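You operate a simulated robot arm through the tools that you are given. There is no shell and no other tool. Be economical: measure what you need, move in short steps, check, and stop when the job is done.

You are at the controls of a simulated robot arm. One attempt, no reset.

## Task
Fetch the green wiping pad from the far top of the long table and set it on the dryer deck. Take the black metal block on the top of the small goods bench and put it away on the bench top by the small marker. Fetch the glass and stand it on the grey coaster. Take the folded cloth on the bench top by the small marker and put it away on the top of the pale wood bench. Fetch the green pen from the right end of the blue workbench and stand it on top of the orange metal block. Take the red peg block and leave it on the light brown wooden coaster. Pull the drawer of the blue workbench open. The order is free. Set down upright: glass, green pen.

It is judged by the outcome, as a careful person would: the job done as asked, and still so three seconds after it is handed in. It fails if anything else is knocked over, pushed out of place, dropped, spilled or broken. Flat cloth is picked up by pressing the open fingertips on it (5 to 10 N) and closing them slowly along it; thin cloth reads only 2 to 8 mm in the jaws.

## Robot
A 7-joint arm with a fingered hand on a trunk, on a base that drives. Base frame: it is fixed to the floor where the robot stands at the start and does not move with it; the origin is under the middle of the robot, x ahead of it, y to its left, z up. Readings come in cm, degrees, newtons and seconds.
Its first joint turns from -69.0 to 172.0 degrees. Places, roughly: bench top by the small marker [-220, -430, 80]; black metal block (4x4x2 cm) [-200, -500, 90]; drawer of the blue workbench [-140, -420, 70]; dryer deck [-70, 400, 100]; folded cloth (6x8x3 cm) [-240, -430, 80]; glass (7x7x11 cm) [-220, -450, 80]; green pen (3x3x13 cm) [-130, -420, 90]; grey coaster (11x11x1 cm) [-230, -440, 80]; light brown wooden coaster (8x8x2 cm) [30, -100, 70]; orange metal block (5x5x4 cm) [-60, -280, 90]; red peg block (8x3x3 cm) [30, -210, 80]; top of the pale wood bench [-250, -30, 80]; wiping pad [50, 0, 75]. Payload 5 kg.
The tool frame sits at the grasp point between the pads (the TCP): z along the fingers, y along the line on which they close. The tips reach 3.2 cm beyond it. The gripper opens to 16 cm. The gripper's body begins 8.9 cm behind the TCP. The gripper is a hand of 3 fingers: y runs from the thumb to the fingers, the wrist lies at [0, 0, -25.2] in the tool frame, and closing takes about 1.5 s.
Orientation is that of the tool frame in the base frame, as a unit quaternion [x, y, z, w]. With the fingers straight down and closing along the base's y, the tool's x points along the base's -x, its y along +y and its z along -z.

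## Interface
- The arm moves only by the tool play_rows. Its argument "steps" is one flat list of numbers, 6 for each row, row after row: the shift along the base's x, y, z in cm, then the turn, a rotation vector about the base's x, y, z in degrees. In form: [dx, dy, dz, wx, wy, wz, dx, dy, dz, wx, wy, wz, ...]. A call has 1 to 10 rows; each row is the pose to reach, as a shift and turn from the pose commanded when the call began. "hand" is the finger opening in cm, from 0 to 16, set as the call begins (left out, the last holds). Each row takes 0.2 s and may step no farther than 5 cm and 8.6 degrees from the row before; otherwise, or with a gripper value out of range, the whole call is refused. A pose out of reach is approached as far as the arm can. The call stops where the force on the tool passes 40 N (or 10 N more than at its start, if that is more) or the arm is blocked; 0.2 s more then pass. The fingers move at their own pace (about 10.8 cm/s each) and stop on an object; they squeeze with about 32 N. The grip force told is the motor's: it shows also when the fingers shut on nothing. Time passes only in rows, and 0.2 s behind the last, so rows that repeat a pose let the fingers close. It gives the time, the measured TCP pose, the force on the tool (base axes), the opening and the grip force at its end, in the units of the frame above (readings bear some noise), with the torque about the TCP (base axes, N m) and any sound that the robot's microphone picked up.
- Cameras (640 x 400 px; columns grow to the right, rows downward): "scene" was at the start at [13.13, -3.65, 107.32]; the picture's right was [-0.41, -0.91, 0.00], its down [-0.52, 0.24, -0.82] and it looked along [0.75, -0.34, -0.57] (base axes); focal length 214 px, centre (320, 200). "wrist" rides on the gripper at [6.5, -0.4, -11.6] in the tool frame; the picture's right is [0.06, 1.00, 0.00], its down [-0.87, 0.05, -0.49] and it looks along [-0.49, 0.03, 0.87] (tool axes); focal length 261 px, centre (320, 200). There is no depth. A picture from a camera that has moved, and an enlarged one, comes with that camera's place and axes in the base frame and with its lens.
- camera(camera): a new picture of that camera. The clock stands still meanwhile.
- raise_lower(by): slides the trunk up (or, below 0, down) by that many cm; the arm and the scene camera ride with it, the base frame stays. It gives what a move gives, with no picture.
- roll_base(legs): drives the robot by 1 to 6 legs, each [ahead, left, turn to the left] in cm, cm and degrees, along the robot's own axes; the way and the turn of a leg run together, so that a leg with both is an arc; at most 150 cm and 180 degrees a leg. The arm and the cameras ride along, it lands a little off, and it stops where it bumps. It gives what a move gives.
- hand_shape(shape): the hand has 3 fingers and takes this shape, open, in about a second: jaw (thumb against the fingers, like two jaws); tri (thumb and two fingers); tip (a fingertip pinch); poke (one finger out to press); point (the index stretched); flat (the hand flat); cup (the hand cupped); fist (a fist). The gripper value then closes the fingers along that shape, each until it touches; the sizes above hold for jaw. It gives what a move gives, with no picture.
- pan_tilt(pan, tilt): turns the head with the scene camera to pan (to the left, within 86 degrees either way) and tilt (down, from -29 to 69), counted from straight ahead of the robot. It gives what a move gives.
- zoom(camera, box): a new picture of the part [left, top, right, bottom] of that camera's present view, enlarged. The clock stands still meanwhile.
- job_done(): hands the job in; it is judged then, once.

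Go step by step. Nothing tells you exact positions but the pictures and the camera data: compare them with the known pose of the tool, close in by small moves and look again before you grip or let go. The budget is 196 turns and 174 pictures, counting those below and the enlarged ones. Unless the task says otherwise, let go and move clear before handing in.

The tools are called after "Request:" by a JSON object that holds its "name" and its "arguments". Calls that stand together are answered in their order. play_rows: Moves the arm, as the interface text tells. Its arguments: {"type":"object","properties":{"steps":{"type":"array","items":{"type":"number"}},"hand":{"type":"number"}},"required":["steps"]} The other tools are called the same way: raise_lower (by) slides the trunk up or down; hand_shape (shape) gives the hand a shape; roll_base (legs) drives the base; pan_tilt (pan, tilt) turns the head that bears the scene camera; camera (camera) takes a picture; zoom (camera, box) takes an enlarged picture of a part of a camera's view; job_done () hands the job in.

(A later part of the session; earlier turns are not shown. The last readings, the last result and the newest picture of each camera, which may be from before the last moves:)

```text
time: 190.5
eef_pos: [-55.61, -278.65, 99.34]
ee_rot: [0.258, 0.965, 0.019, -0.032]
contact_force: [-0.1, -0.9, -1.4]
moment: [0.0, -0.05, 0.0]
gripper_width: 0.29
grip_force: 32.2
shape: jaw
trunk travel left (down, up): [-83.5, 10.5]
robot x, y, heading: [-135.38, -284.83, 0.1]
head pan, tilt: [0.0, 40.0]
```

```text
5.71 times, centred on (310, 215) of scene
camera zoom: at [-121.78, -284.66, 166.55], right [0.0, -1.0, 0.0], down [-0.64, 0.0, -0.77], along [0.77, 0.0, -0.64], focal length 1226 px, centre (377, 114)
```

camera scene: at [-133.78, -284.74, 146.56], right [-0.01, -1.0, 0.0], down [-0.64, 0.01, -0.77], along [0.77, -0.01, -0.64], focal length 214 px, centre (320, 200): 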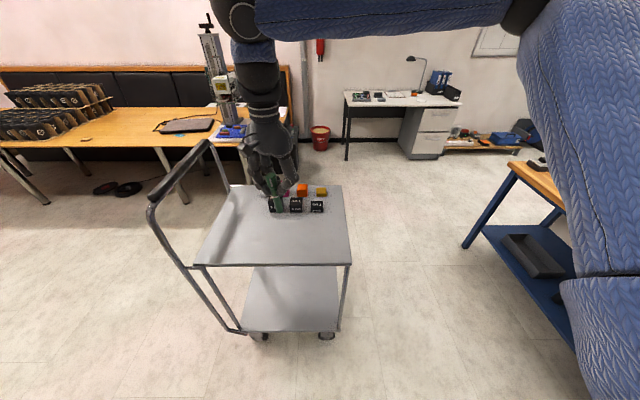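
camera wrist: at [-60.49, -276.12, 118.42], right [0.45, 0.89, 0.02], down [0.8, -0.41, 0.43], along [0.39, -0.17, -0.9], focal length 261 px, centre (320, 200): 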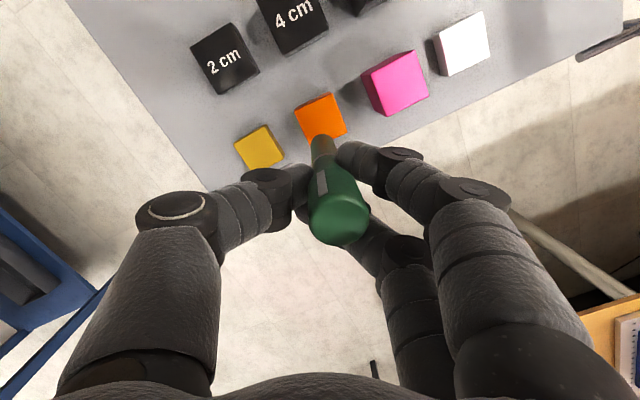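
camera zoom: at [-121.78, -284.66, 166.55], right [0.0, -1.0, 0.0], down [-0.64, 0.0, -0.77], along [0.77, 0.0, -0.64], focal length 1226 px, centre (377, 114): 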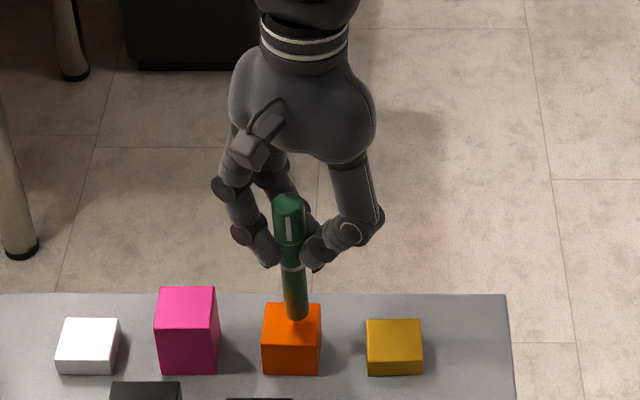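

Request:
{"name": "play_rows", "arguments": {"steps": [0, 0, -0.2, 0, 0, 0, 0, 0, -0.4, 0, 0, 0, 0, 0, -0.6, 0, 0, 0, 0, 0, -0.8, 0, 0, 0, 0, 0, -1.0, 0, 0, 0]}}

```text
time: 191.7
eef_pos: [-55.59, -278.51, 98.37]
ee_rot: [0.259, 0.965, 0.019, -0.032]
contact_force: [0.6, -0.3, 2.1]
moment: [0.03, 0.03, -0.01]
gripper_width: 0.35
grip_force: 32.2
shape: jaw
trunk travel left (down, up): [-83.5, 10.5]
robot x, y, heading: [-135.31, -284.78, 0.1]
head pan, tilt: [0.0, 40.0]
```

Request:
{"name": "play_rows", "arguments": {"steps": [0, 0, -0.15, 0, 0, 0, 0, 0, -0.3, 0, 0, 0]}}

Request:
{"name": "zoom", "arguments": {"camera": "scene", "box": [280, 190, 340, 250]}}

```text
time: 192.3
eef_pos: [-55.72, -278.52, 98.16]
ee_rot: [0.258, 0.965, 0.019, -0.032]
contact_force: [-0.9, -0.4, 20.4]
moment: [0.17, 0.11, 0.0]
gripper_width: 0.35
grip_force: 32.2
shape: jaw
trunk travel left (down, up): [-83.5, 10.5]
robot x, y, heading: [-135.41, -284.86, 0.2]
head pan, tilt: [0.0, 40.0]
```

```text
6.67 times, centred on (310, 220) of scene
camera zoom: at [-122.01, -284.69, 166.6], right [0.0, -1.0, 0.0], down [-0.64, 0.0, -0.77], along [0.77, 0.0, -0.64], focal length 1430 px, centre (387, 67)
```

zoom: 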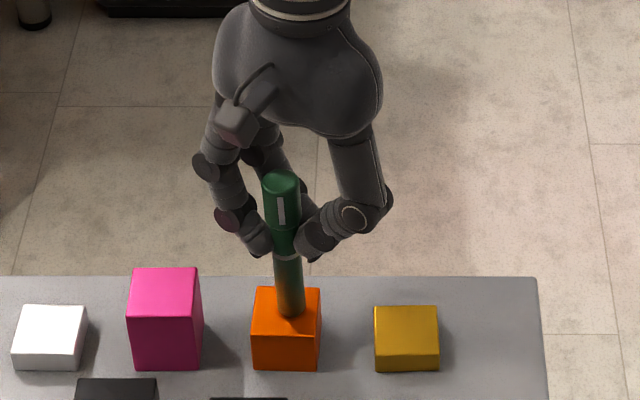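

Contact. The pen stands near the block's front edge, so I lift slightly, shift +0.9 cm in x, and lower again.

Request:
{"name": "play_rows", "arguments": {"steps": [0, 0, 0.8, 0, 0, 0, 0.5, 0.2, 1, 0, 0, 0, 0.9, 0.3, 1, 0, 0, 0, 0.9, 0.3, 0.6, 0, 0, 0, 0.9, 0.3, 0.3, 0, 0, 0, 0.9, 0.3, 0.1, 0, 0, 0]}}

Request:
{"name": "zoom", "arguments": {"camera": "scene", "box": [280, 190, 340, 250]}}

Request:
{"name": "camera", "arguments": {"camera": "wrist"}}

```text
time: 193.7
eef_pos: [-54.86, -278.35, 98.22]
ee_rot: [0.258, 0.965, 0.019, -0.033]
contact_force: [-0.6, -0.9, 9.6]
moment: [0.1, 0.04, 0.04]
gripper_width: 0.34
grip_force: 32.1
shape: jaw
trunk travel left (down, up): [-83.5, 10.5]
robot x, y, heading: [-135.61, -284.56, -0.0]
head pan, tilt: [0.0, 40.0]
```

```text
6.67 times, centred on (310, 220) of scene
camera zoom: at [-121.94, -284.69, 166.59], right [0.0, -1.0, 0.0], down [-0.64, 0.0, -0.77], along [0.77, 0.0, -0.64], focal length 1430 px, centre (387, 67)
```

zoom: 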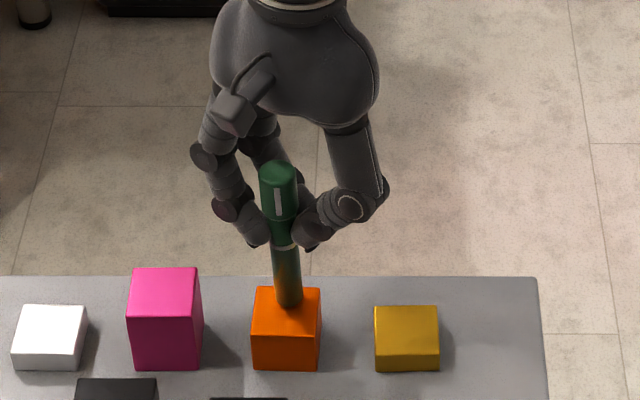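

```text
66 pictures are left
camera wrist: at [-60.03, -275.91, 110.25], right [0.45, 0.9, 0.03], down [0.8, -0.41, 0.43], along [0.39, -0.17, -0.9], focal length 261 px, centre (320, 200)
```

wrist: 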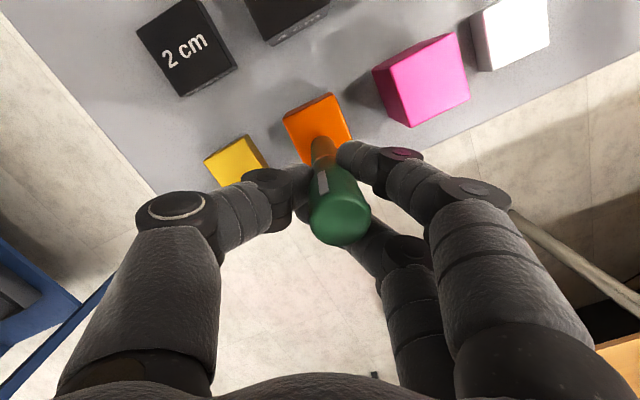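

Pen is centred and vertical with light contact. I open the fingers gradually.

Request:
{"name": "play_rows", "arguments": {"steps": [0, 0, 0.1, 0, 0, 0, 0, 0, 0.1, 0, 0, 0], "hand": 1.5}}

Request:
{"name": "play_rows", "arguments": {"steps": [0, 0, 0, 0, 0, 0, 0, 0, 0, 0, 0, 0], "hand": 3.5}}

Request:
{"name": "play_rows", "arguments": {"steps": [0, 0, 0, 0, 0, 0, 0, 0, 0, 0, 0, 0], "hand": 6}}

Request:
{"name": "camera", "arguments": {"camera": "wrist"}}

```text
time: 194.3
eef_pos: [-54.8, -278.18, 98.08]
ee_rot: [0.258, 0.965, 0.019, -0.034]
contact_force: [0.1, 0.1, 0.0]
moment: [0.02, 0.01, -0.03]
gripper_width: 1.51
grip_force: 0.1
shape: jaw
trunk travel left (down, up): [-83.5, 10.5]
robot x, y, heading: [-135.5, -284.64, 0.4]
head pan, tilt: [0.0, 40.0]
```

```text
time: 194.9
eef_pos: [-54.84, -278.23, 98.24]
ee_rot: [0.258, 0.965, 0.019, -0.033]
contact_force: [0.0, -0.3, -1.0]
moment: [-0.03, 0.01, 0.0]
gripper_width: 3.43
grip_force: 0.1
shape: jaw
trunk travel left (down, up): [-83.5, 10.5]
robot x, y, heading: [-135.33, -284.74, 0.3]
head pan, tilt: [0.0, 40.0]
```

```text
time: 195.5
eef_pos: [-54.74, -278.28, 98.06]
ee_rot: [0.258, 0.965, 0.019, -0.033]
contact_force: [-0.6, 0.4, 0.7]
moment: [-0.02, -0.01, -0.04]
gripper_width: 5.98
grip_force: 0.1
shape: jaw
trunk travel left (down, up): [-83.5, 10.5]
robot x, y, heading: [-135.32, -284.71, 0.0]
head pan, tilt: [0.0, 40.0]
```

```text
65 pictures are left
camera wrist: at [-59.97, -275.89, 110.21], right [0.45, 0.9, 0.02], down [0.8, -0.41, 0.43], along [0.39, -0.17, -0.9], focal length 261 px, centre (320, 200)
```

wrist: 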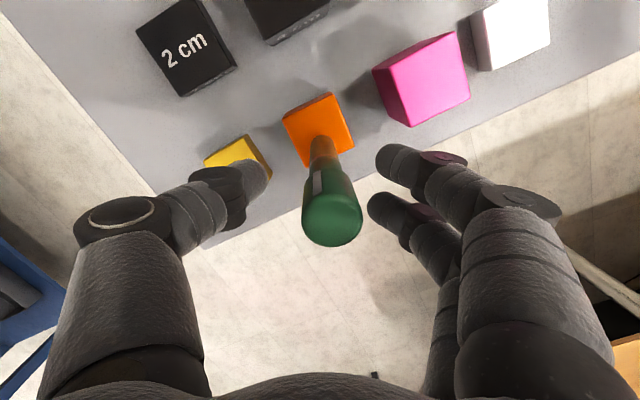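

The pen stands on the orange block. I raise clear, retreat, and go north of the cart toward the long table for the red peg block.

Request:
{"name": "play_rows", "arguments": {"steps": [0, 0, 3, 0, 0, 0, 0, 0, 7, 0, 0, 0, 0, 0, 11, 0, 0, 0, 0, 0, 15, 0, 0, 0, 0, 0, 19, 0, 0, 0, -4, 0, 20, -1.5, -1.5, 0, -8, 0, 20, -3, -3, 0, -12, 0, 20, -3, -3, 0, -16, 0, 20, -3, -3, 0, -20, 0, 20, -3, -3, 0]}}

Request:
{"name": "roll_base", "arguments": {"legs": [[-25, 0, 0], [0, 110, 0], [60, 0, 0]]}}

Request:
{"name": "pan_tilt", "arguments": {"pan": -5, "tilt": 35}}

Request:
{"name": "camera", "arguments": {"camera": "scene"}}

```text
time: 197.7
eef_pos: [-74.69, -278.16, 118.32]
ee_rot: [0.258, 0.966, 0.001, 0.0]
contact_force: [-0.5, 0.1, -0.5]
moment: [-0.02, -0.05, 0.01]
gripper_width: 5.96
grip_force: 0.1
shape: jaw
trunk travel left (down, up): [-83.5, 10.5]
robot x, y, heading: [-135.3, -284.62, 0.2]
head pan, tilt: [0.0, 40.0]
```

```text
time: 207.8
eef_pos: [-40.03, -168.91, 118.2]
ee_rot: [0.261, 0.965, 0.0, -0.001]
contact_force: [0.8, 0.4, 0.4]
moment: [-0.04, -0.01, 0.01]
gripper_width: 5.97
grip_force: 0.2
shape: jaw
trunk travel left (down, up): [-83.5, 10.5]
robot x, y, heading: [-100.42, -175.38, -0.4]
head pan, tilt: [0.0, 40.0]
```

```text
time: 208.4
eef_pos: [-40.02, -168.86, 118.25]
ee_rot: [0.262, 0.965, 0.0, -0.001]
contact_force: [1.1, -0.7, 0.0]
moment: [0.01, 0.0, 0.02]
gripper_width: 5.95
grip_force: 0.1
shape: jaw
trunk travel left (down, up): [-83.5, 10.5]
robot x, y, heading: [-100.61, -175.38, -0.2]
head pan, tilt: [-5.0, 35.0]
```

```text
64 pictures are left
camera scene: at [-86.92, -175.82, 167.3], right [-0.09, -1.0, 0.0], down [-0.57, 0.05, -0.82], along [0.81, -0.08, -0.57], focal length 214 px, centre (320, 200)
```

scene: 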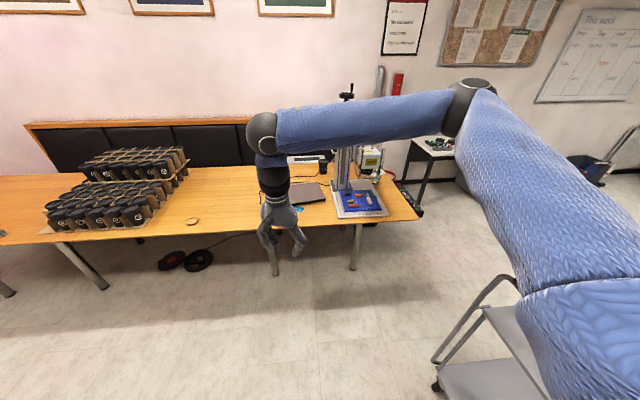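

Coaster near (27, -102), pegboard near (35, -211). I drive forward 60.

Request:
{"name": "roll_base", "arguments": {"legs": [[62, 0, 0]]}}

Request:
{"name": "pan_tilt", "arguments": {"pan": -20, "tilt": 45}}

Request:
{"name": "zoom", "arguments": {"camera": "scene", "box": [180, 60, 480, 250]}}

```text
time: 211.9
eef_pos: [21.58, -169.54, 118.19]
ee_rot: [0.264, 0.964, 0.0, 0.0]
contact_force: [-0.4, -0.6, 0.0]
moment: [0.0, -0.02, -0.03]
gripper_width: 5.96
grip_force: 0.0
shape: jaw
trunk travel left (down, up): [-83.5, 10.5]
robot x, y, heading: [-38.96, -175.35, -0.6]
head pan, tilt: [-5.0, 35.0]
```

```text
time: 212.7
eef_pos: [21.67, -169.51, 118.26]
ee_rot: [0.264, 0.965, 0.0, 0.0]
contact_force: [0.9, -0.3, -0.4]
moment: [-0.02, 0.0, 0.02]
gripper_width: 5.97
grip_force: 0.0
shape: jaw
trunk travel left (down, up): [-83.5, 10.5]
robot x, y, heading: [-39.2, -175.28, -0.6]
head pan, tilt: [-20.0, 45.0]
```

```text
2.11 times, centred on (330, 155) of scene
camera zoom: at [-26.5, -178.34, 165.84], right [-0.35, -0.94, 0.0], down [-0.66, 0.25, -0.71], along [0.66, -0.25, -0.71], focal length 452 px, centre (299, 295)
```

zoom: 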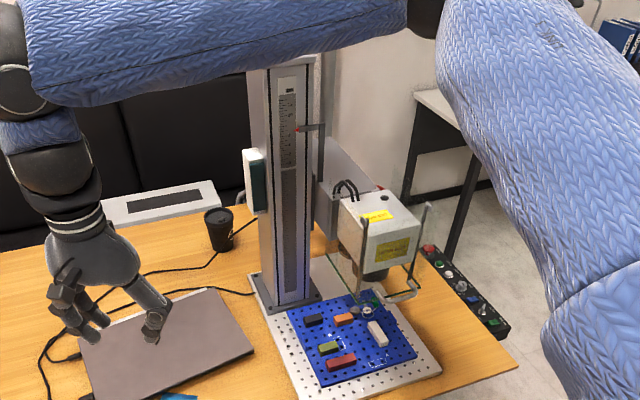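

The red peg block lies at about (30, -210) with its long axis along y. I lower the trunk a bit, then move over it turning the hand to close along x.

Request:
{"name": "raise_lower", "arguments": {"by": -15}}

Request:
{"name": "play_rows", "arguments": {"steps": [0.8, -4.3, 0, 0, 0, -7, 1.6, -8.6, 0, 0, 0, -14, 2.4, -12.9, 0, 0, 0, -21, 3.2, -17.2, 0, 0, 0, -28, 4, -21.5, 0, 0, 0, -35, 4.8, -25.8, 0, 0, 0, -42, 5.6, -30, 0, 0, 0, -49, 6.4, -34, 0, 0, 0, -53, 7, -38, 0, 0, 0, -53, 7.5, -40.7, 0, 0, 0, -53]}}

Request:
{"name": "camera", "arguments": {"camera": "wrist"}}

```text
time: 214.4
eef_pos: [21.71, -169.55, 103.31]
ee_rot: [0.264, 0.965, 0.001, 0.0]
contact_force: [0.1, 0.0, 0.8]
moment: [-0.01, -0.01, 0.01]
gripper_width: 5.96
grip_force: 0.2
shape: jaw
trunk travel left (down, up): [-68.5, 25.5]
robot x, y, heading: [-38.98, -175.58, -0.3]
head pan, tilt: [-20.0, 45.0]
```

```text
time: 216.5
eef_pos: [28.81, -207.59, 103.12]
ee_rot: [0.664, 0.748, 0.002, -0.002]
contact_force: [-5.1, 8.4, 1.3]
moment: [-1.19, -0.76, -0.18]
gripper_width: 5.99
grip_force: 0.0
shape: jaw
trunk travel left (down, up): [-68.5, 25.5]
robot x, y, heading: [-39.05, -175.56, -0.3]
head pan, tilt: [-20.0, 45.0]
stopped in row 10: the force on the tool passed its limit at 64 N (the readings are from after the stop); the commanded pose is now the measured one
```

```text
62 pictures are left
camera wrist: at [27.6, -201.14, 114.68], right [0.98, 0.18, 0.0], down [0.16, -0.86, 0.49], along [0.09, -0.48, -0.87], focal length 261 px, centre (320, 200)
```

wrist: 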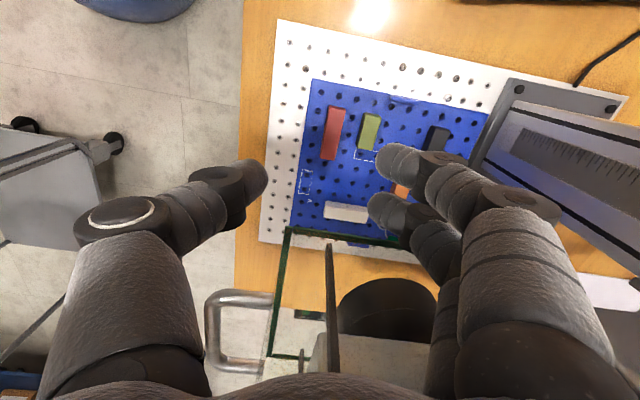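

The wrist side touched a glass guard of the press. I back off and tilt the hand 28° so the wrist stays clear.

Request:
{"name": "play_rows", "arguments": {"steps": [0, 4, 0, 0, 0, 0, 0, 8, 0, 0, 0, 0, 0.5, 10, -1, -7, 0, 0, 1, 10, -2, -14, 0, 0, 1.5, 10, -3, -21, 0, 0, 1.5, 10, -4, -28, 0, 0]}}

Request:
{"name": "camera", "arguments": {"camera": "wrist"}}

Request:
{"name": "zoom", "arguments": {"camera": "scene", "box": [220, 110, 420, 250]}}

```text
time: 217.9
eef_pos: [30.38, -197.77, 99.2]
ee_rot: [0.644, 0.726, -0.179, 0.16]
contact_force: [0.5, 1.0, 0.0]
moment: [-0.06, -0.03, 0.0]
gripper_width: 5.96
grip_force: 0.2
shape: jaw
trunk travel left (down, up): [-68.5, 25.5]
robot x, y, heading: [-39.34, -175.44, -0.3]
head pan, tilt: [-20.0, 45.0]
```

```text
61 pictures are left
camera wrist: at [29.22, -186.56, 106.41], right [0.98, 0.16, -0.08], down [0.15, -0.53, 0.83], along [0.09, -0.83, -0.54], focal length 261 px, centre (320, 200)
```

wrist: 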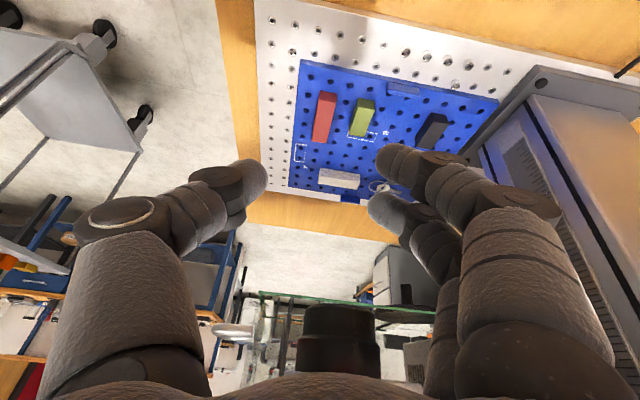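

```text
2.86 times, centred on (320, 180) of scene
camera zoom: at [-26.46, -178.14, 150.84], right [-0.35, -0.94, 0.0], down [-0.66, 0.25, -0.71], along [0.66, -0.25, -0.71], focal length 613 px, centre (320, 257)
```

zoom: 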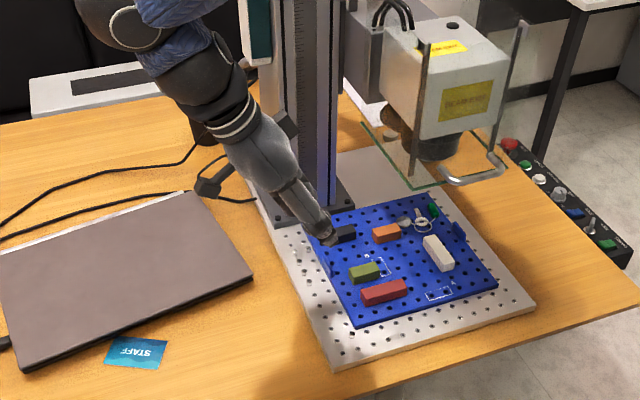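

I zoom to measure the gap between the red and the olive block.

Request:
{"name": "zoom", "arguments": {"camera": "wrist", "box": [280, 70, 440, 190]}}

```text
3.33 times, centred on (360, 130) of wrist
camera zoom: at [29.22, -186.56, 106.41], right [0.98, 0.16, -0.08], down [0.15, -0.53, 0.83], along [0.09, -0.83, -0.54], focal length 869 px, centre (187, 433)
```

zoom: 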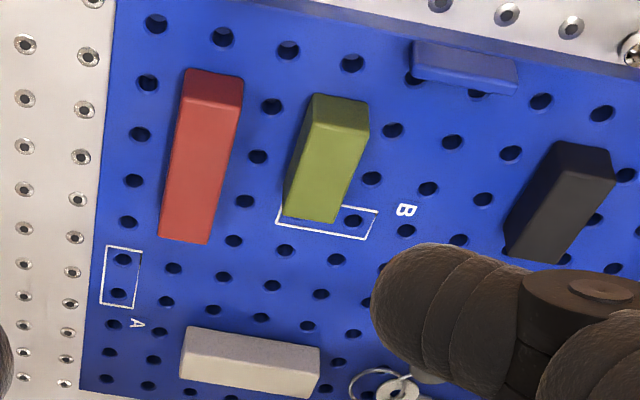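

Gap is about 3 cm. I reduce the tilt to 15°, fix yaw, and descend partway over the red block with a narrow opening.

Request:
{"name": "play_rows", "arguments": {"steps": [0.3, -3, -2, 4, 0, -2, 0.5, -6, -4, 8, 0, -4, 0.7, -9, -6.5, 13, 0, -6, 0.7, -11, -9.5, 13, 0, -6, 0.7, -11, -12, 13, 0, -6], "hand": 4.2}}

Request:
{"name": "camera", "arguments": {"camera": "wrist"}}

```text
time: 219.1
eef_pos: [31.25, -208.84, 87.08]
ee_rot: [0.696, 0.707, -0.102, 0.076]
contact_force: [0.3, -0.8, -0.2]
moment: [0.02, -0.01, 0.02]
gripper_width: 4.23
grip_force: 0.0
shape: jaw
trunk travel left (down, up): [-68.5, 25.5]
robot x, y, heading: [-39.19, -175.31, -0.5]
head pan, tilt: [-20.0, 45.0]
```

```text
58 pictures are left
camera wrist: at [31.11, -199.57, 96.64], right [1.0, 0.07, -0.06], down [0.09, -0.72, 0.69], along [0.01, -0.69, -0.72], focal length 261 px, centre (320, 200)
```

wrist: 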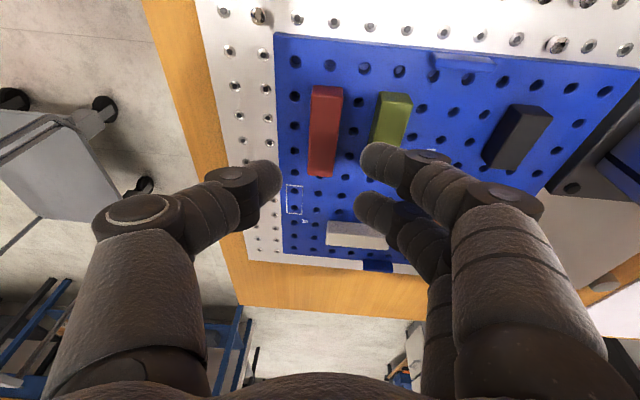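

Centred. I narrow to 3.4 cm and descend.

Request:
{"name": "play_rows", "arguments": {"steps": [-0.2, 0, -2, 0, 0, 0, -0.2, 0, -4, 0, 0, 0, -0.2, 0, -5.5, 0, 0, 0, -0.2, 0, -6.5, 0, 0, 0, -0.2, 0, -6.9, 0, 0, 0], "hand": 3.4}}

Request:
{"name": "camera", "arguments": {"camera": "wrist"}}

```text
time: 220.3
eef_pos: [29.95, -207.88, 81.59]
ee_rot: [0.695, 0.707, -0.1, 0.083]
contact_force: [5.4, -1.2, 22.5]
moment: [0.19, -0.64, -0.05]
gripper_width: 3.56
grip_force: 0.1
shape: jaw
trunk travel left (down, up): [-68.5, 25.5]
robot x, y, heading: [-39.33, -175.56, -0.7]
head pan, tilt: [-20.0, 45.0]
```

```text
57 pictures are left
camera wrist: at [29.73, -198.48, 90.98], right [1.0, 0.07, -0.04], down [0.08, -0.71, 0.7], along [0.02, -0.7, -0.72], focal length 261 px, centre (320, 200)
```

wrist: 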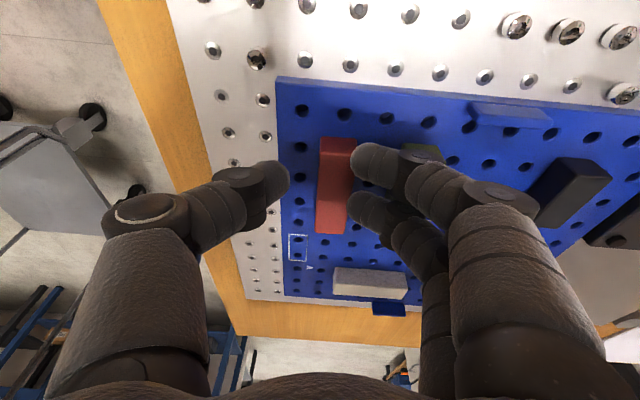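

The finger landed on the olive block. I raise, and will use a wide opening (more vertical fingers), placing the two fingers precisely in the gap.

Request:
{"name": "play_rows", "arguments": {"steps": [0, 0, 2, 0, 0, 0, 0, 0, 5, 0, 0, 0]}}

Request:
{"name": "play_rows", "arguments": {"steps": [-0.7, -0.5, 0, 0, 0, 0, -1.4, -1, 0, 0, 0, 0, -1.4, -1, 0, 0, 0, 0, -1.4, -1, 0, 0, 0, 0], "hand": 9}}

Request:
{"name": "zoom", "arguments": {"camera": "wrist", "box": [260, 60, 480, 240]}}

```text
time: 220.7
eef_pos: [29.29, -207.9, 81.57]
ee_rot: [0.691, 0.711, -0.106, 0.076]
contact_force: [15.9, 0.7, 38.2]
moment: [0.37, -1.54, -0.11]
gripper_width: 3.96
grip_force: 0.0
shape: jaw
trunk travel left (down, up): [-68.5, 25.5]
robot x, y, heading: [-39.15, -175.28, -0.3]
head pan, tilt: [-20.0, 45.0]
stopped in row 2: the force on the tool passed its limit at 44 N (the readings are from after the stop); the commanded pose is now the measured one
```

```text
time: 221.7
eef_pos: [28.19, -209.05, 81.28]
ee_rot: [0.691, 0.71, -0.11, 0.074]
contact_force: [0.0, 0.2, -0.3]
moment: [-0.01, -0.03, -0.01]
gripper_width: 8.96
grip_force: 0.0
shape: jaw
trunk travel left (down, up): [-68.5, 25.5]
robot x, y, heading: [-39.03, -175.31, -0.4]
head pan, tilt: [-20.0, 45.0]
```

```text
2.22 times, centred on (370, 150) of wrist
camera zoom: at [28.13, -199.63, 90.85], right [0.99, 0.08, -0.07], down [0.11, -0.71, 0.69], along [0.01, -0.7, -0.72], focal length 579 px, centre (209, 311)
```

zoom: 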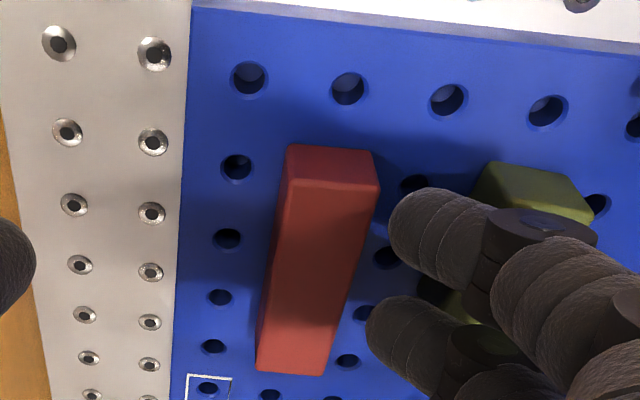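

The fingers now sit in the gap without load. I lower 1.2 cm gently.

Request:
{"name": "play_rows", "arguments": {"steps": [0, 0, -0.4, 0, 0, 0, 0, 0, -0.8, 0, 0, 0, 0, 0, -1.2, 0, 0, 0, 0, 0, -1.4, 0, 0, 0]}}

Request:
{"name": "zoom", "arguments": {"camera": "wrist", "box": [240, 60, 460, 240]}}

```text
time: 222.7
eef_pos: [27.93, -209.35, 80.29]
ee_rot: [0.693, 0.709, -0.107, 0.076]
contact_force: [-0.5, -0.2, 7.5]
moment: [0.08, -0.43, 0.01]
gripper_width: 8.87
grip_force: 0.1
shape: jaw
trunk travel left (down, up): [-68.5, 25.5]
robot x, y, heading: [-39.23, -175.6, -0.5]
head pan, tilt: [-20.0, 45.0]
```

```text
2.22 times, centred on (350, 150) of wrist
camera zoom: at [27.92, -199.94, 89.86], right [1.0, 0.08, -0.06], down [0.1, -0.71, 0.69], along [0.01, -0.7, -0.72], focal length 579 px, centre (253, 311)
```

zoom: 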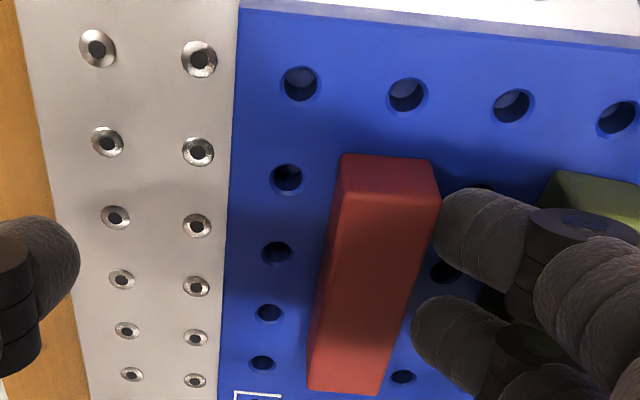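

Fingers lie against the red block's side. I close in stages while shifting the hand +x.

Request:
{"name": "play_rows", "arguments": {"steps": [0.5, 0, 0.1, 0, 0, 0, 1, 0, 0.1, 0, 0, 0], "hand": 7.2}}

Request:
{"name": "play_rows", "arguments": {"steps": [0.5, 0, 0, 0, 0, 0, 1, 0, 0, 0, 0, 0], "hand": 5.2}}

Request:
{"name": "play_rows", "arguments": {"steps": [0.5, 0, 0, 0, 0, 0, 0.8, 0, 0, 0, 0, 0, 0.8, 0, 0, 0, 0, 0, 0.8, 0, 0, 0, 0, 0, 0.8, 0, 0, 0, 0, 0, 0.8, 0, 0, 0, 0, 0, 0.8, 0, 0, 0, 0, 0], "hand": 0}}

Request:
{"name": "camera", "arguments": {"camera": "wrist"}}

```text
time: 223.3
eef_pos: [28.23, -209.34, 80.33]
ee_rot: [0.691, 0.711, -0.108, 0.075]
contact_force: [1.8, 0.0, 4.9]
moment: [0.08, -0.27, 0.06]
gripper_width: 7.45
grip_force: 0.1
shape: jaw
trunk travel left (down, up): [-68.5, 25.5]
robot x, y, heading: [-39.52, -175.71, -0.5]
head pan, tilt: [-20.0, 45.0]
```

```text
time: 223.9
eef_pos: [28.53, -209.3, 80.51]
ee_rot: [0.69, 0.711, -0.107, 0.075]
contact_force: [0.9, -2.0, 17.6]
moment: [0.12, -1.32, -0.05]
gripper_width: 5.63
grip_force: 0.0
shape: jaw
trunk travel left (down, up): [-68.5, 25.5]
robot x, y, heading: [-39.38, -175.69, -0.4]
head pan, tilt: [-20.0, 45.0]
```

```text
time: 225.7
eef_pos: [28.4, -209.3, 80.42]
ee_rot: [0.689, 0.713, -0.109, 0.072]
contact_force: [0.6, 6.3, 21.6]
moment: [0.48, -1.76, 0.39]
gripper_width: 2.21
grip_force: 31.8
shape: jaw
trunk travel left (down, up): [-68.5, 25.5]
robot x, y, heading: [-39.97, -175.3, -1.2]
head pan, tilt: [-20.0, 45.0]
stopped in row 7: the arm was blocked; the commanded pose is now the measured one
```

```text
54 pictures are left
camera wrist: at [28.31, -199.88, 89.97], right [0.99, 0.09, -0.07], down [0.11, -0.71, 0.69], along [0.01, -0.69, -0.72], focal length 261 px, centre (320, 200)
```

wrist: 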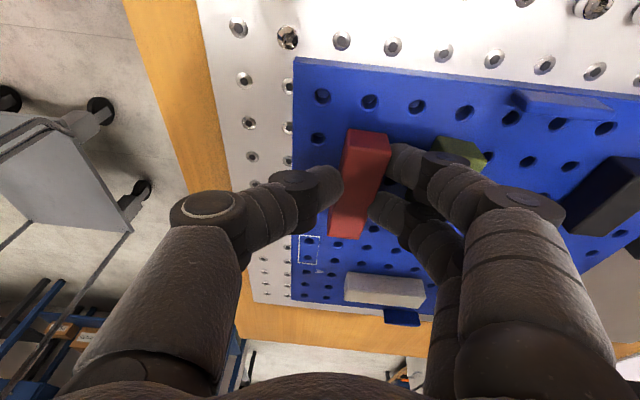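

Gripped at 2.2 cm. I lift straight up slowly.

Request:
{"name": "play_rows", "arguments": {"steps": [0, 0, 0.7, 0, 0, 0, 0, 0, 1.4, 0, 0, 0, 0, 0, 2.2, 0, 0, 0, 0, 0, 3.2, 0, 0, 0, 0, 0, 4.5, 0, 0, 0]}}

Request:
{"name": "camera", "arguments": {"camera": "wrist"}}

```text
time: 226.9
eef_pos: [29.79, -209.25, 85.02]
ee_rot: [0.69, 0.712, -0.107, 0.072]
contact_force: [-0.8, -0.3, -0.4]
moment: [0.05, 0.01, -0.02]
gripper_width: 2.17
grip_force: 32.0
shape: jaw
trunk travel left (down, up): [-68.5, 25.5]
robot x, y, heading: [-39.44, -175.09, -0.8]
head pan, tilt: [-20.0, 45.0]
```

```text
53 pictures are left
camera wrist: at [29.71, -199.8, 94.54], right [0.99, 0.09, -0.07], down [0.11, -0.72, 0.69], along [0.01, -0.69, -0.72], focal length 261 px, centre (320, 200)
```

wrist: 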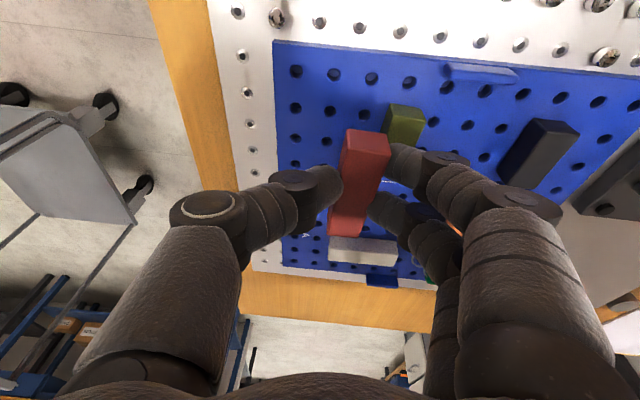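

The block is out. I move clear of the press and strafe left toward the coaster.

Request:
{"name": "play_rows", "arguments": {"steps": [0, 3, 2, 0, 0, 0, 0, 7, 4, 0, 0, 0, 0, 11, 6, 0, 0, 0, 0, 15, 8, 0, 0, 0]}}

Request:
{"name": "roll_base", "arguments": {"legs": [[0, 65, 0.7]]}}

Request:
{"name": "pan_tilt", "arguments": {"pan": -5, "tilt": 45}}

Request:
{"name": "camera", "arguments": {"camera": "scene"}}

```text
time: 227.9
eef_pos: [29.7, -194.84, 91.75]
ee_rot: [0.69, 0.711, -0.113, 0.068]
contact_force: [-0.9, 2.1, 0.2]
moment: [-0.01, -0.03, 0.02]
gripper_width: 2.14
grip_force: 32.2
shape: jaw
trunk travel left (down, up): [-68.5, 25.5]
robot x, y, heading: [-39.5, -175.76, -0.9]
head pan, tilt: [-20.0, 45.0]
```

```text
time: 231.5
eef_pos: [30.68, -129.91, 91.64]
ee_rot: [0.687, 0.714, -0.112, 0.067]
contact_force: [0.3, 0.3, 0.3]
moment: [-0.03, 0.02, 0.02]
gripper_width: 2.15
grip_force: 32.1
shape: jaw
trunk travel left (down, up): [-68.5, 25.5]
robot x, y, heading: [-38.92, -110.88, -0.2]
head pan, tilt: [-20.0, 45.0]
```

```text
time: 232.3
eef_pos: [30.71, -129.98, 91.66]
ee_rot: [0.687, 0.715, -0.111, 0.067]
contact_force: [-0.6, -0.3, -0.8]
moment: [0.03, 0.02, 0.0]
gripper_width: 2.12
grip_force: 31.9
shape: jaw
trunk travel left (down, up): [-68.5, 25.5]
robot x, y, heading: [-38.69, -110.71, -0.6]
head pan, tilt: [-5.0, 45.0]
```

```text
52 pictures are left
camera scene: at [-25.69, -111.91, 150.83], right [-0.1, -1.0, 0.0], down [-0.7, 0.07, -0.71], along [0.7, -0.07, -0.71], focal length 214 px, centre (320, 200)
```

scene: 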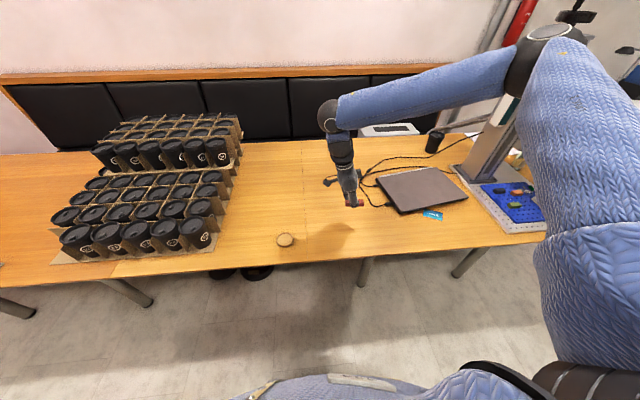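

Coaster centre ≈ (26.4, -102.4), top z≈76; the block sits about (+2.3, -0.6) from the TCP. I move over it.

Request:
{"name": "play_rows", "arguments": {"steps": [-1, 4.5, 0, 0, 0, 0, -2, 9, 0, 0, 0, 0, -3, 13.5, 0, 0, 0, 0, -4, 18, 0, 0, 0, 0, -5, 22.5, 0, 0, 0, 0, -6, 26, -1, 0, 0, 0, -6.6, 28.2, -3, 0, 0, 0, -6.6, 28.2, -5, 0, 0, 0]}}

Request:
{"name": "camera", "arguments": {"camera": "wrist"}}

Request:
{"name": "zoom", "arguments": {"camera": "scene", "box": [230, 170, 350, 260]}}

```text
time: 234.1
eef_pos: [31.25, -105.47, 87.5]
ee_rot: [0.687, 0.714, -0.114, 0.066]
contact_force: [1.1, 0.5, -0.1]
moment: [-0.01, 0.08, -0.07]
gripper_width: 2.12
grip_force: 32.4
shape: jaw
out of reach, approached as far as the arm can: row 3, 4, 5, 6, 7, 8
trunk travel left (down, up): [-68.5, 25.5]
robot x, y, heading: [-38.84, -110.69, -0.7]
head pan, tilt: [-5.0, 45.0]
```

```text
51 pictures are left
camera wrist: at [31.36, -96.02, 96.98], right [0.99, 0.09, -0.09], down [0.13, -0.71, 0.69], along [0.0, -0.69, -0.72], focal length 261 px, centre (320, 200)
```

wrist: 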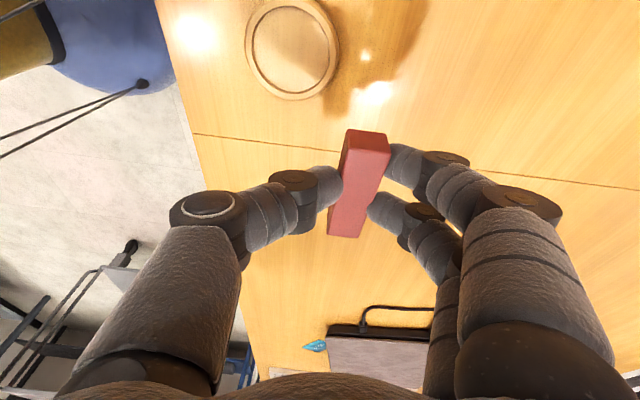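

```text
4.44 times, centred on (290, 215) of scene
camera zoom: at [-25.38, -111.67, 150.79], right [-0.09, -1.0, 0.0], down [-0.71, 0.07, -0.71], along [0.7, -0.07, -0.71], focal length 953 px, centre (453, 133)
```

zoom: 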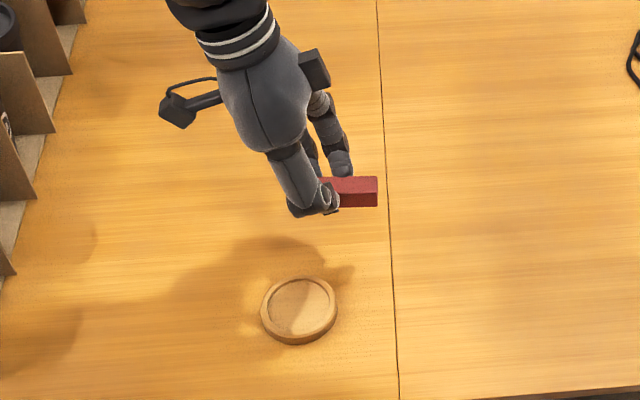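

The arm is at a limit here; I move the base back 7 and left 8 instead.

Request:
{"name": "roll_base", "arguments": {"legs": [[-7, 7, 0.6]]}}

Request:
{"name": "camera", "arguments": {"camera": "wrist"}}

```text
time: 235.2
eef_pos: [23.74, -97.49, 87.74]
ee_rot: [0.682, 0.719, -0.112, 0.068]
contact_force: [-0.6, 0.8, -0.6]
moment: [-0.04, -0.01, 0.04]
gripper_width: 2.14
grip_force: 32.7
shape: jaw
trunk travel left (down, up): [-68.5, 25.5]
robot x, y, heading: [-46.17, -104.02, 0.4]
head pan, tilt: [-5.0, 45.0]
```

```text
49 pictures are left
camera wrist: at [23.64, -88.06, 97.21], right [0.99, 0.1, -0.08], down [0.13, -0.71, 0.69], along [0.01, -0.69, -0.72], focal length 261 px, centre (320, 200)
```

wrist: 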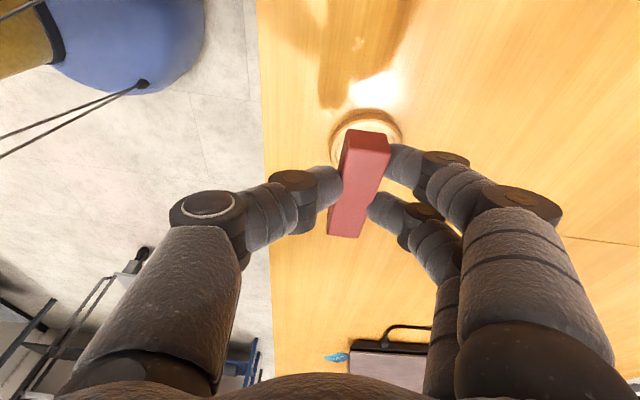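

The coaster is at about (27.1, -101.3). I shift and descend toward it.

Request:
{"name": "play_rows", "arguments": {"steps": [0.5, -1.6, -1, 0, 0, 0, 1.1, -3.1, -2, 0, 0, 0, 1.1, -3.1, -3.5, 0, 0, 0]}}

Request:
{"name": "zoom", "arguments": {"camera": "scene", "box": [230, 150, 390, 270]}}

Request:
{"name": "camera", "arguments": {"camera": "wrist"}}

```text
time: 236.0
eef_pos: [25.16, -100.65, 83.8]
ee_rot: [0.682, 0.72, -0.111, 0.067]
contact_force: [-0.4, -0.9, 0.4]
moment: [0.02, 0.0, 0.03]
gripper_width: 2.15
grip_force: 32.1
shape: jaw
trunk travel left (down, up): [-68.5, 25.5]
robot x, y, heading: [-46.18, -103.99, 0.4]
head pan, tilt: [-5.0, 45.0]
```

```text
3.33 times, centred on (310, 210) of scene
camera zoom: at [-32.78, -104.6, 150.82], right [-0.08, -1.0, 0.0], down [-0.71, 0.06, -0.71], along [0.7, -0.06, -0.71], focal length 715 px, centre (353, 167)
```

zoom: 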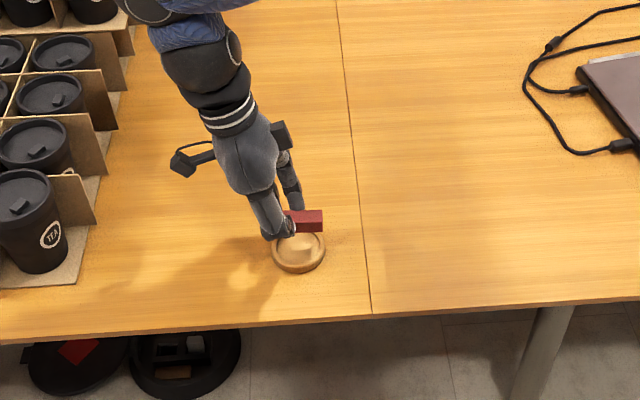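

```text
47 pictures are left
camera wrist: at [24.97, -91.31, 93.49], right [0.99, 0.1, -0.08], down [0.13, -0.71, 0.69], along [0.01, -0.69, -0.72], focal length 261 px, centre (320, 200)
```

wrist: 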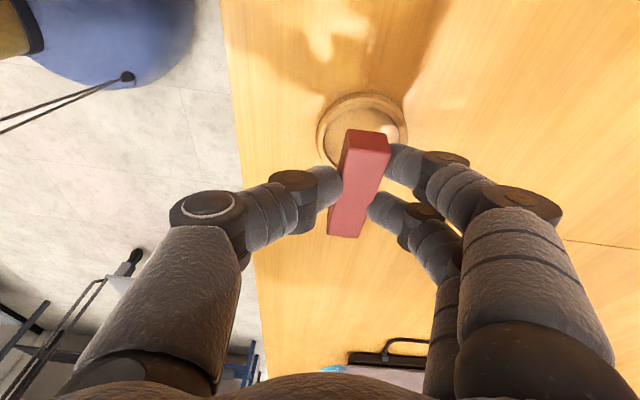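

By the wrist view the block will land on the coaster within half a centimetre. I shift +0.4 in y and lower to contact.

Request:
{"name": "play_rows", "arguments": {"steps": [0, 0.4, -0.6, 0, 0, 0, 0, 0.4, -1.0, 0, 0, 0, 0, 0.4, -1.4, 0, 0, 0, 0, 0.4, -1.8, 0, 0, 0, 0, 0.4, -2.2, 0, 0, 0, 0, 0.4, -2.6, 0, 0, 0, 0, 0.4, -3, 0, 0, 0]}}

Request:
{"name": "camera", "arguments": {"camera": "wrist"}}

```text
time: 237.6
eef_pos: [24.93, -100.19, 81.04]
ee_rot: [0.681, 0.72, -0.111, 0.067]
contact_force: [-0.6, 0.4, -0.4]
moment: [0.03, 0.02, -0.01]
gripper_width: 2.15
grip_force: 32.0
shape: jaw
trunk travel left (down, up): [-68.5, 25.5]
robot x, y, heading: [-46.32, -103.89, 0.5]
head pan, tilt: [-5.0, 45.0]
```

```text
46 pictures are left
camera wrist: at [24.84, -90.83, 90.61], right [0.99, 0.1, -0.08], down [0.13, -0.71, 0.69], along [0.01, -0.69, -0.72], focal length 261 px, centre (320, 200)
```

wrist: 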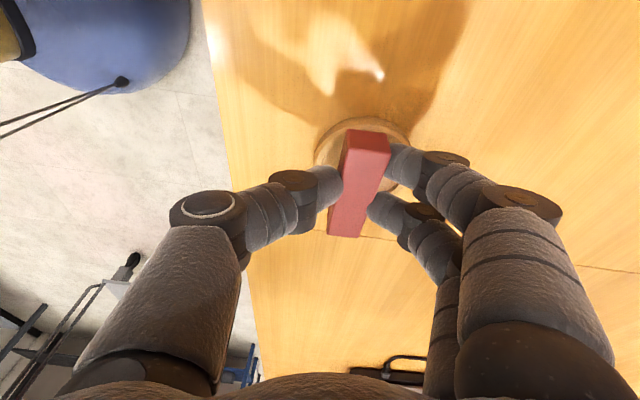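

Request:
{"name": "play_rows", "arguments": {"steps": [0, 0, -0.4, 0, 0, 0, 0, 0, -0.8, 0, 0, 0, 0, 0, -1.2, 0, 0, 0, 0, 0, -1.6, 0, 0, 0, 0, 0, -2, 0, 0, 0, 0, 0, -2.4, 0, 0, 0]}}

Request:
{"name": "camera", "arguments": {"camera": "wrist"}}

```text
time: 238.9
eef_pos: [25.27, -100.22, 79.71]
ee_rot: [0.683, 0.719, -0.109, 0.07]
contact_force: [-3.2, -2.3, 28.5]
moment: [-0.2, -0.35, 0.01]
gripper_width: 2.53
grip_force: 31.9
shape: jaw
trunk travel left (down, up): [-68.5, 25.5]
robot x, y, heading: [-45.9, -103.69, 0.2]
head pan, tilt: [-5.0, 45.0]
stopped in row 6: the force on the tool passed its limit at 43 N (the readings are from after the stop); the commanded pose is now the measured one
```

```text
45 pictures are left
camera wrist: at [25.01, -90.9, 89.22], right [0.99, 0.1, -0.08], down [0.13, -0.71, 0.69], along [0.02, -0.69, -0.72], focal length 261 px, centre (320, 200)
```

wrist: 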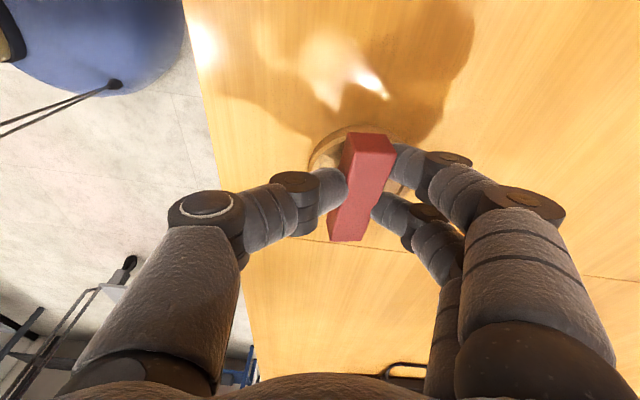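

The block rests on the coaster, centred. I release.

Request:
{"name": "play_rows", "arguments": {"steps": [0, 0, 0.1, 0, 0, 0, 0, 0, 0.1, 0, 0, 0, 0, 0, 0.1, 0, 0, 0], "hand": 5}}

Request:
{"name": "play_rows", "arguments": {"steps": [-0.5, 0.2, 2, 0, 0, 0, -0.5, 1, 6, 0, 0, 0, -0.5, 2, 10, 0, 0, 0, -0.5, 3, 14, 0, 0, 0, -0.5, 4, 18, 0, 0, 0, -0.5, 5, 22, 0, 0, 0, -0.5, 5, 26, 0, 0, 0], "hand": 6}}

Request:
{"name": "zoom", "arguments": {"camera": "scene", "box": [230, 150, 390, 270]}}

```text
time: 239.7
eef_pos: [25.12, -100.28, 79.27]
ee_rot: [0.683, 0.719, -0.11, 0.069]
contact_force: [-0.8, -0.2, 0.8]
moment: [0.0, -0.02, 0.01]
gripper_width: 4.91
grip_force: 0.1
shape: jaw
trunk travel left (down, up): [-68.5, 25.5]
robot x, y, heading: [-45.93, -103.92, 0.4]
head pan, tilt: [-5.0, 45.0]
```

```text
time: 241.3
eef_pos: [24.65, -95.27, 105.6]
ee_rot: [0.682, 0.719, -0.109, 0.069]
contact_force: [0.3, -0.6, 0.6]
moment: [0.03, -0.04, -0.02]
gripper_width: 5.96
grip_force: 0.1
shape: jaw
trunk travel left (down, up): [-68.5, 25.5]
robot x, y, heading: [-46.27, -103.69, 0.2]
head pan, tilt: [-5.0, 45.0]
```

```text
3.33 times, centred on (310, 210) of scene
camera zoom: at [-33.01, -104.65, 150.83], right [-0.08, -1.0, 0.0], down [-0.7, 0.06, -0.71], along [0.71, -0.06, -0.71], focal length 715 px, centre (353, 167)
```

zoom: 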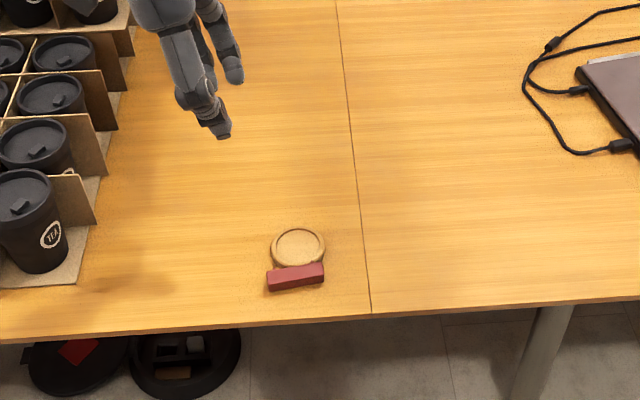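

The block slid off the coaster's near side on release (the fingers re-centred). I turn the hand to grip it by its ends and look.

Request:
{"name": "play_rows", "arguments": {"steps": [-0.3, -0.4, 0, 0.9, 0.9, 8, -0.6, -0.8, 0, 1.8, 1.8, 15.9, -0.9, -1.2, 0, 2.7, 2.6, 23.9, -1.2, -1.6, 0, 3.5, 3.5, 31.8, -1.5, -2, 0, 4.4, 4.4, 39.8, -1.7, -2.4, 0, 5.3, 5.3, 47.7, -1.8, -2.8, 0, 6.2, 6.15, 55.6], "hand": 11}}

Request:
{"name": "play_rows", "arguments": {"steps": [-0.3, -0.4, -1, 0.9, 0.9, 8, -0.6, -0.8, -2, 1.8, 1.8, 15.9, -0.9, -1.2, -3, 2.7, 2.6, 23.9, -1.2, -1.6, -4, 3.5, 3.5, 31.8, -1.5, -2, -5, 4.4, 4.4, 39.8, -1.7, -2.4, -6, 5.3, 5.3, 47.7, -1.8, -2.8, -7, 6.2, 6.15, 55.6]}}

Request:
{"name": "camera", "arguments": {"camera": "wrist"}}

```text
time: 242.9
eef_pos: [23.06, -98.06, 105.45]
ee_rot: [0.263, 0.962, -0.063, 0.039]
contact_force: [-0.4, -0.2, 0.1]
moment: [0.02, 0.0, 0.01]
gripper_width: 10.98
grip_force: 0.0
shape: jaw
trunk travel left (down, up): [-68.5, 25.5]
robot x, y, heading: [-46.33, -103.62, 0.4]
head pan, tilt: [-5.0, 45.0]
```

```text
time: 244.5
eef_pos: [21.18, -101.01, 98.46]
ee_rot: [-0.217, 0.976, 0.0, 0.001]
contact_force: [-0.4, 0.1, -0.2]
moment: [0.01, 0.02, -0.01]
gripper_width: 10.98
grip_force: 0.1
shape: jaw
trunk travel left (down, up): [-68.5, 25.5]
robot x, y, heading: [-46.0, -104.09, 0.6]
head pan, tilt: [-5.0, 45.0]
```

```text
43 pictures are left
camera wrist: at [15.47, -103.94, 110.04], right [-0.48, 0.88, 0.0], down [0.76, 0.42, 0.49], along [0.43, 0.24, -0.87], focal length 261 px, centre (320, 200)
```

wrist: 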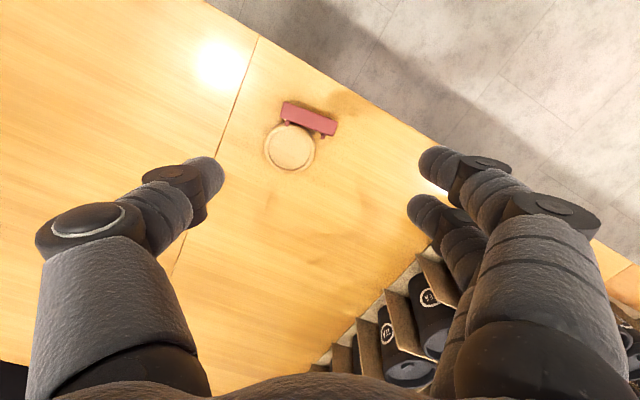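

The block lies on its side against the coaster, axis 6° off y. I adjust and descend for an end-to-end grip with thumb and one finger.

Request:
{"name": "play_rows", "arguments": {"steps": [0, -0.4, -4, 0, 0, -4, 0, -0.85, -8, 0, 0, -8, 0, -0.85, -12, 0, 0, -8, 0, -0.85, -15, 0, 0, -8]}}

Request:
{"name": "camera", "arguments": {"camera": "wrist"}}

```text
time: 245.5
eef_pos: [21.25, -101.81, 83.42]
ee_rot: [-0.147, 0.989, 0.0, 0.001]
contact_force: [0.6, -0.6, 0.6]
moment: [-0.03, -0.03, 0.02]
gripper_width: 10.95
grip_force: 0.0
shape: jaw
trunk travel left (down, up): [-68.5, 25.5]
robot x, y, heading: [-46.0, -103.72, 0.0]
head pan, tilt: [-5.0, 45.0]
```

```text
42 pictures are left
camera wrist: at [15.12, -104.02, 94.97], right [-0.35, 0.94, 0.0], down [0.81, 0.3, 0.49], along [0.46, 0.17, -0.87], focal length 261 px, centre (320, 200)
```

wrist: 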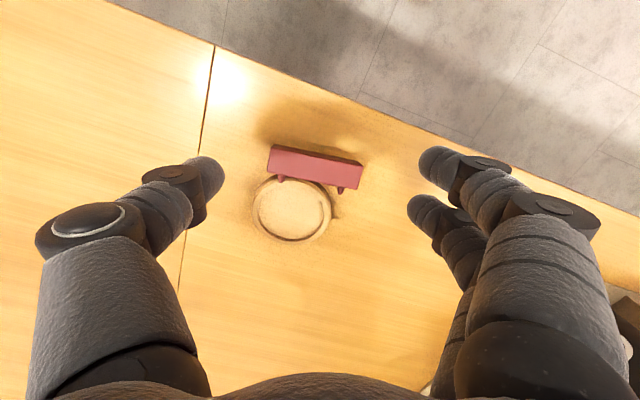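

Alignment is good. I descend to 79.2.

Request:
{"name": "play_rows", "arguments": {"steps": [0, 0, -1.5, 0, 0, 0, 0, 0, -3, 0, 0, 0, 0, 0, -4, 0, 0, 0, 0, 0, -4.2, 0, 0, 0]}}

Request:
{"name": "play_rows", "arguments": {"steps": [0, 0, 0, 0, 0, 0, 0, 0, 0, 0, 0, 0, 0, 0, 0, 0, 0, 0, 0, 0, 0, 0, 0, 0, 0, 0, 0, 0, 0, 0], "hand": 5}}

Request:
{"name": "camera", "arguments": {"camera": "wrist"}}

```text
time: 246.5
eef_pos: [21.11, -101.75, 79.37]
ee_rot: [-0.147, 0.989, -0.001, 0.0]
contact_force: [-0.3, -0.3, 0.6]
moment: [0.04, 0.01, 0.02]
gripper_width: 10.95
grip_force: 0.1
shape: jaw
trunk travel left (down, up): [-68.5, 25.5]
robot x, y, heading: [-46.29, -103.81, 0.2]
head pan, tilt: [-5.0, 45.0]
```

```text
time: 247.7
eef_pos: [21.21, -101.78, 79.38]
ee_rot: [-0.147, 0.989, 0.001, 0.002]
contact_force: [1.0, -2.0, 11.7]
moment: [0.42, -0.08, -0.06]
gripper_width: 3.1
grip_force: 32.6
shape: jaw
trunk travel left (down, up): [-68.5, 25.5]
robot x, y, heading: [-46.36, -104.12, 0.2]
head pan, tilt: [-5.0, 45.0]
```

```text
41 pictures are left
camera wrist: at [15.07, -103.92, 90.96], right [-0.35, 0.94, 0.0], down [0.81, 0.3, 0.49], along [0.46, 0.17, -0.87], focal length 261 px, centre (320, 200)
```

wrist: 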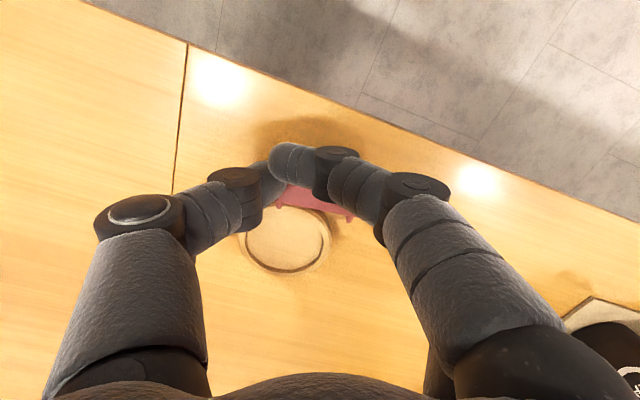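

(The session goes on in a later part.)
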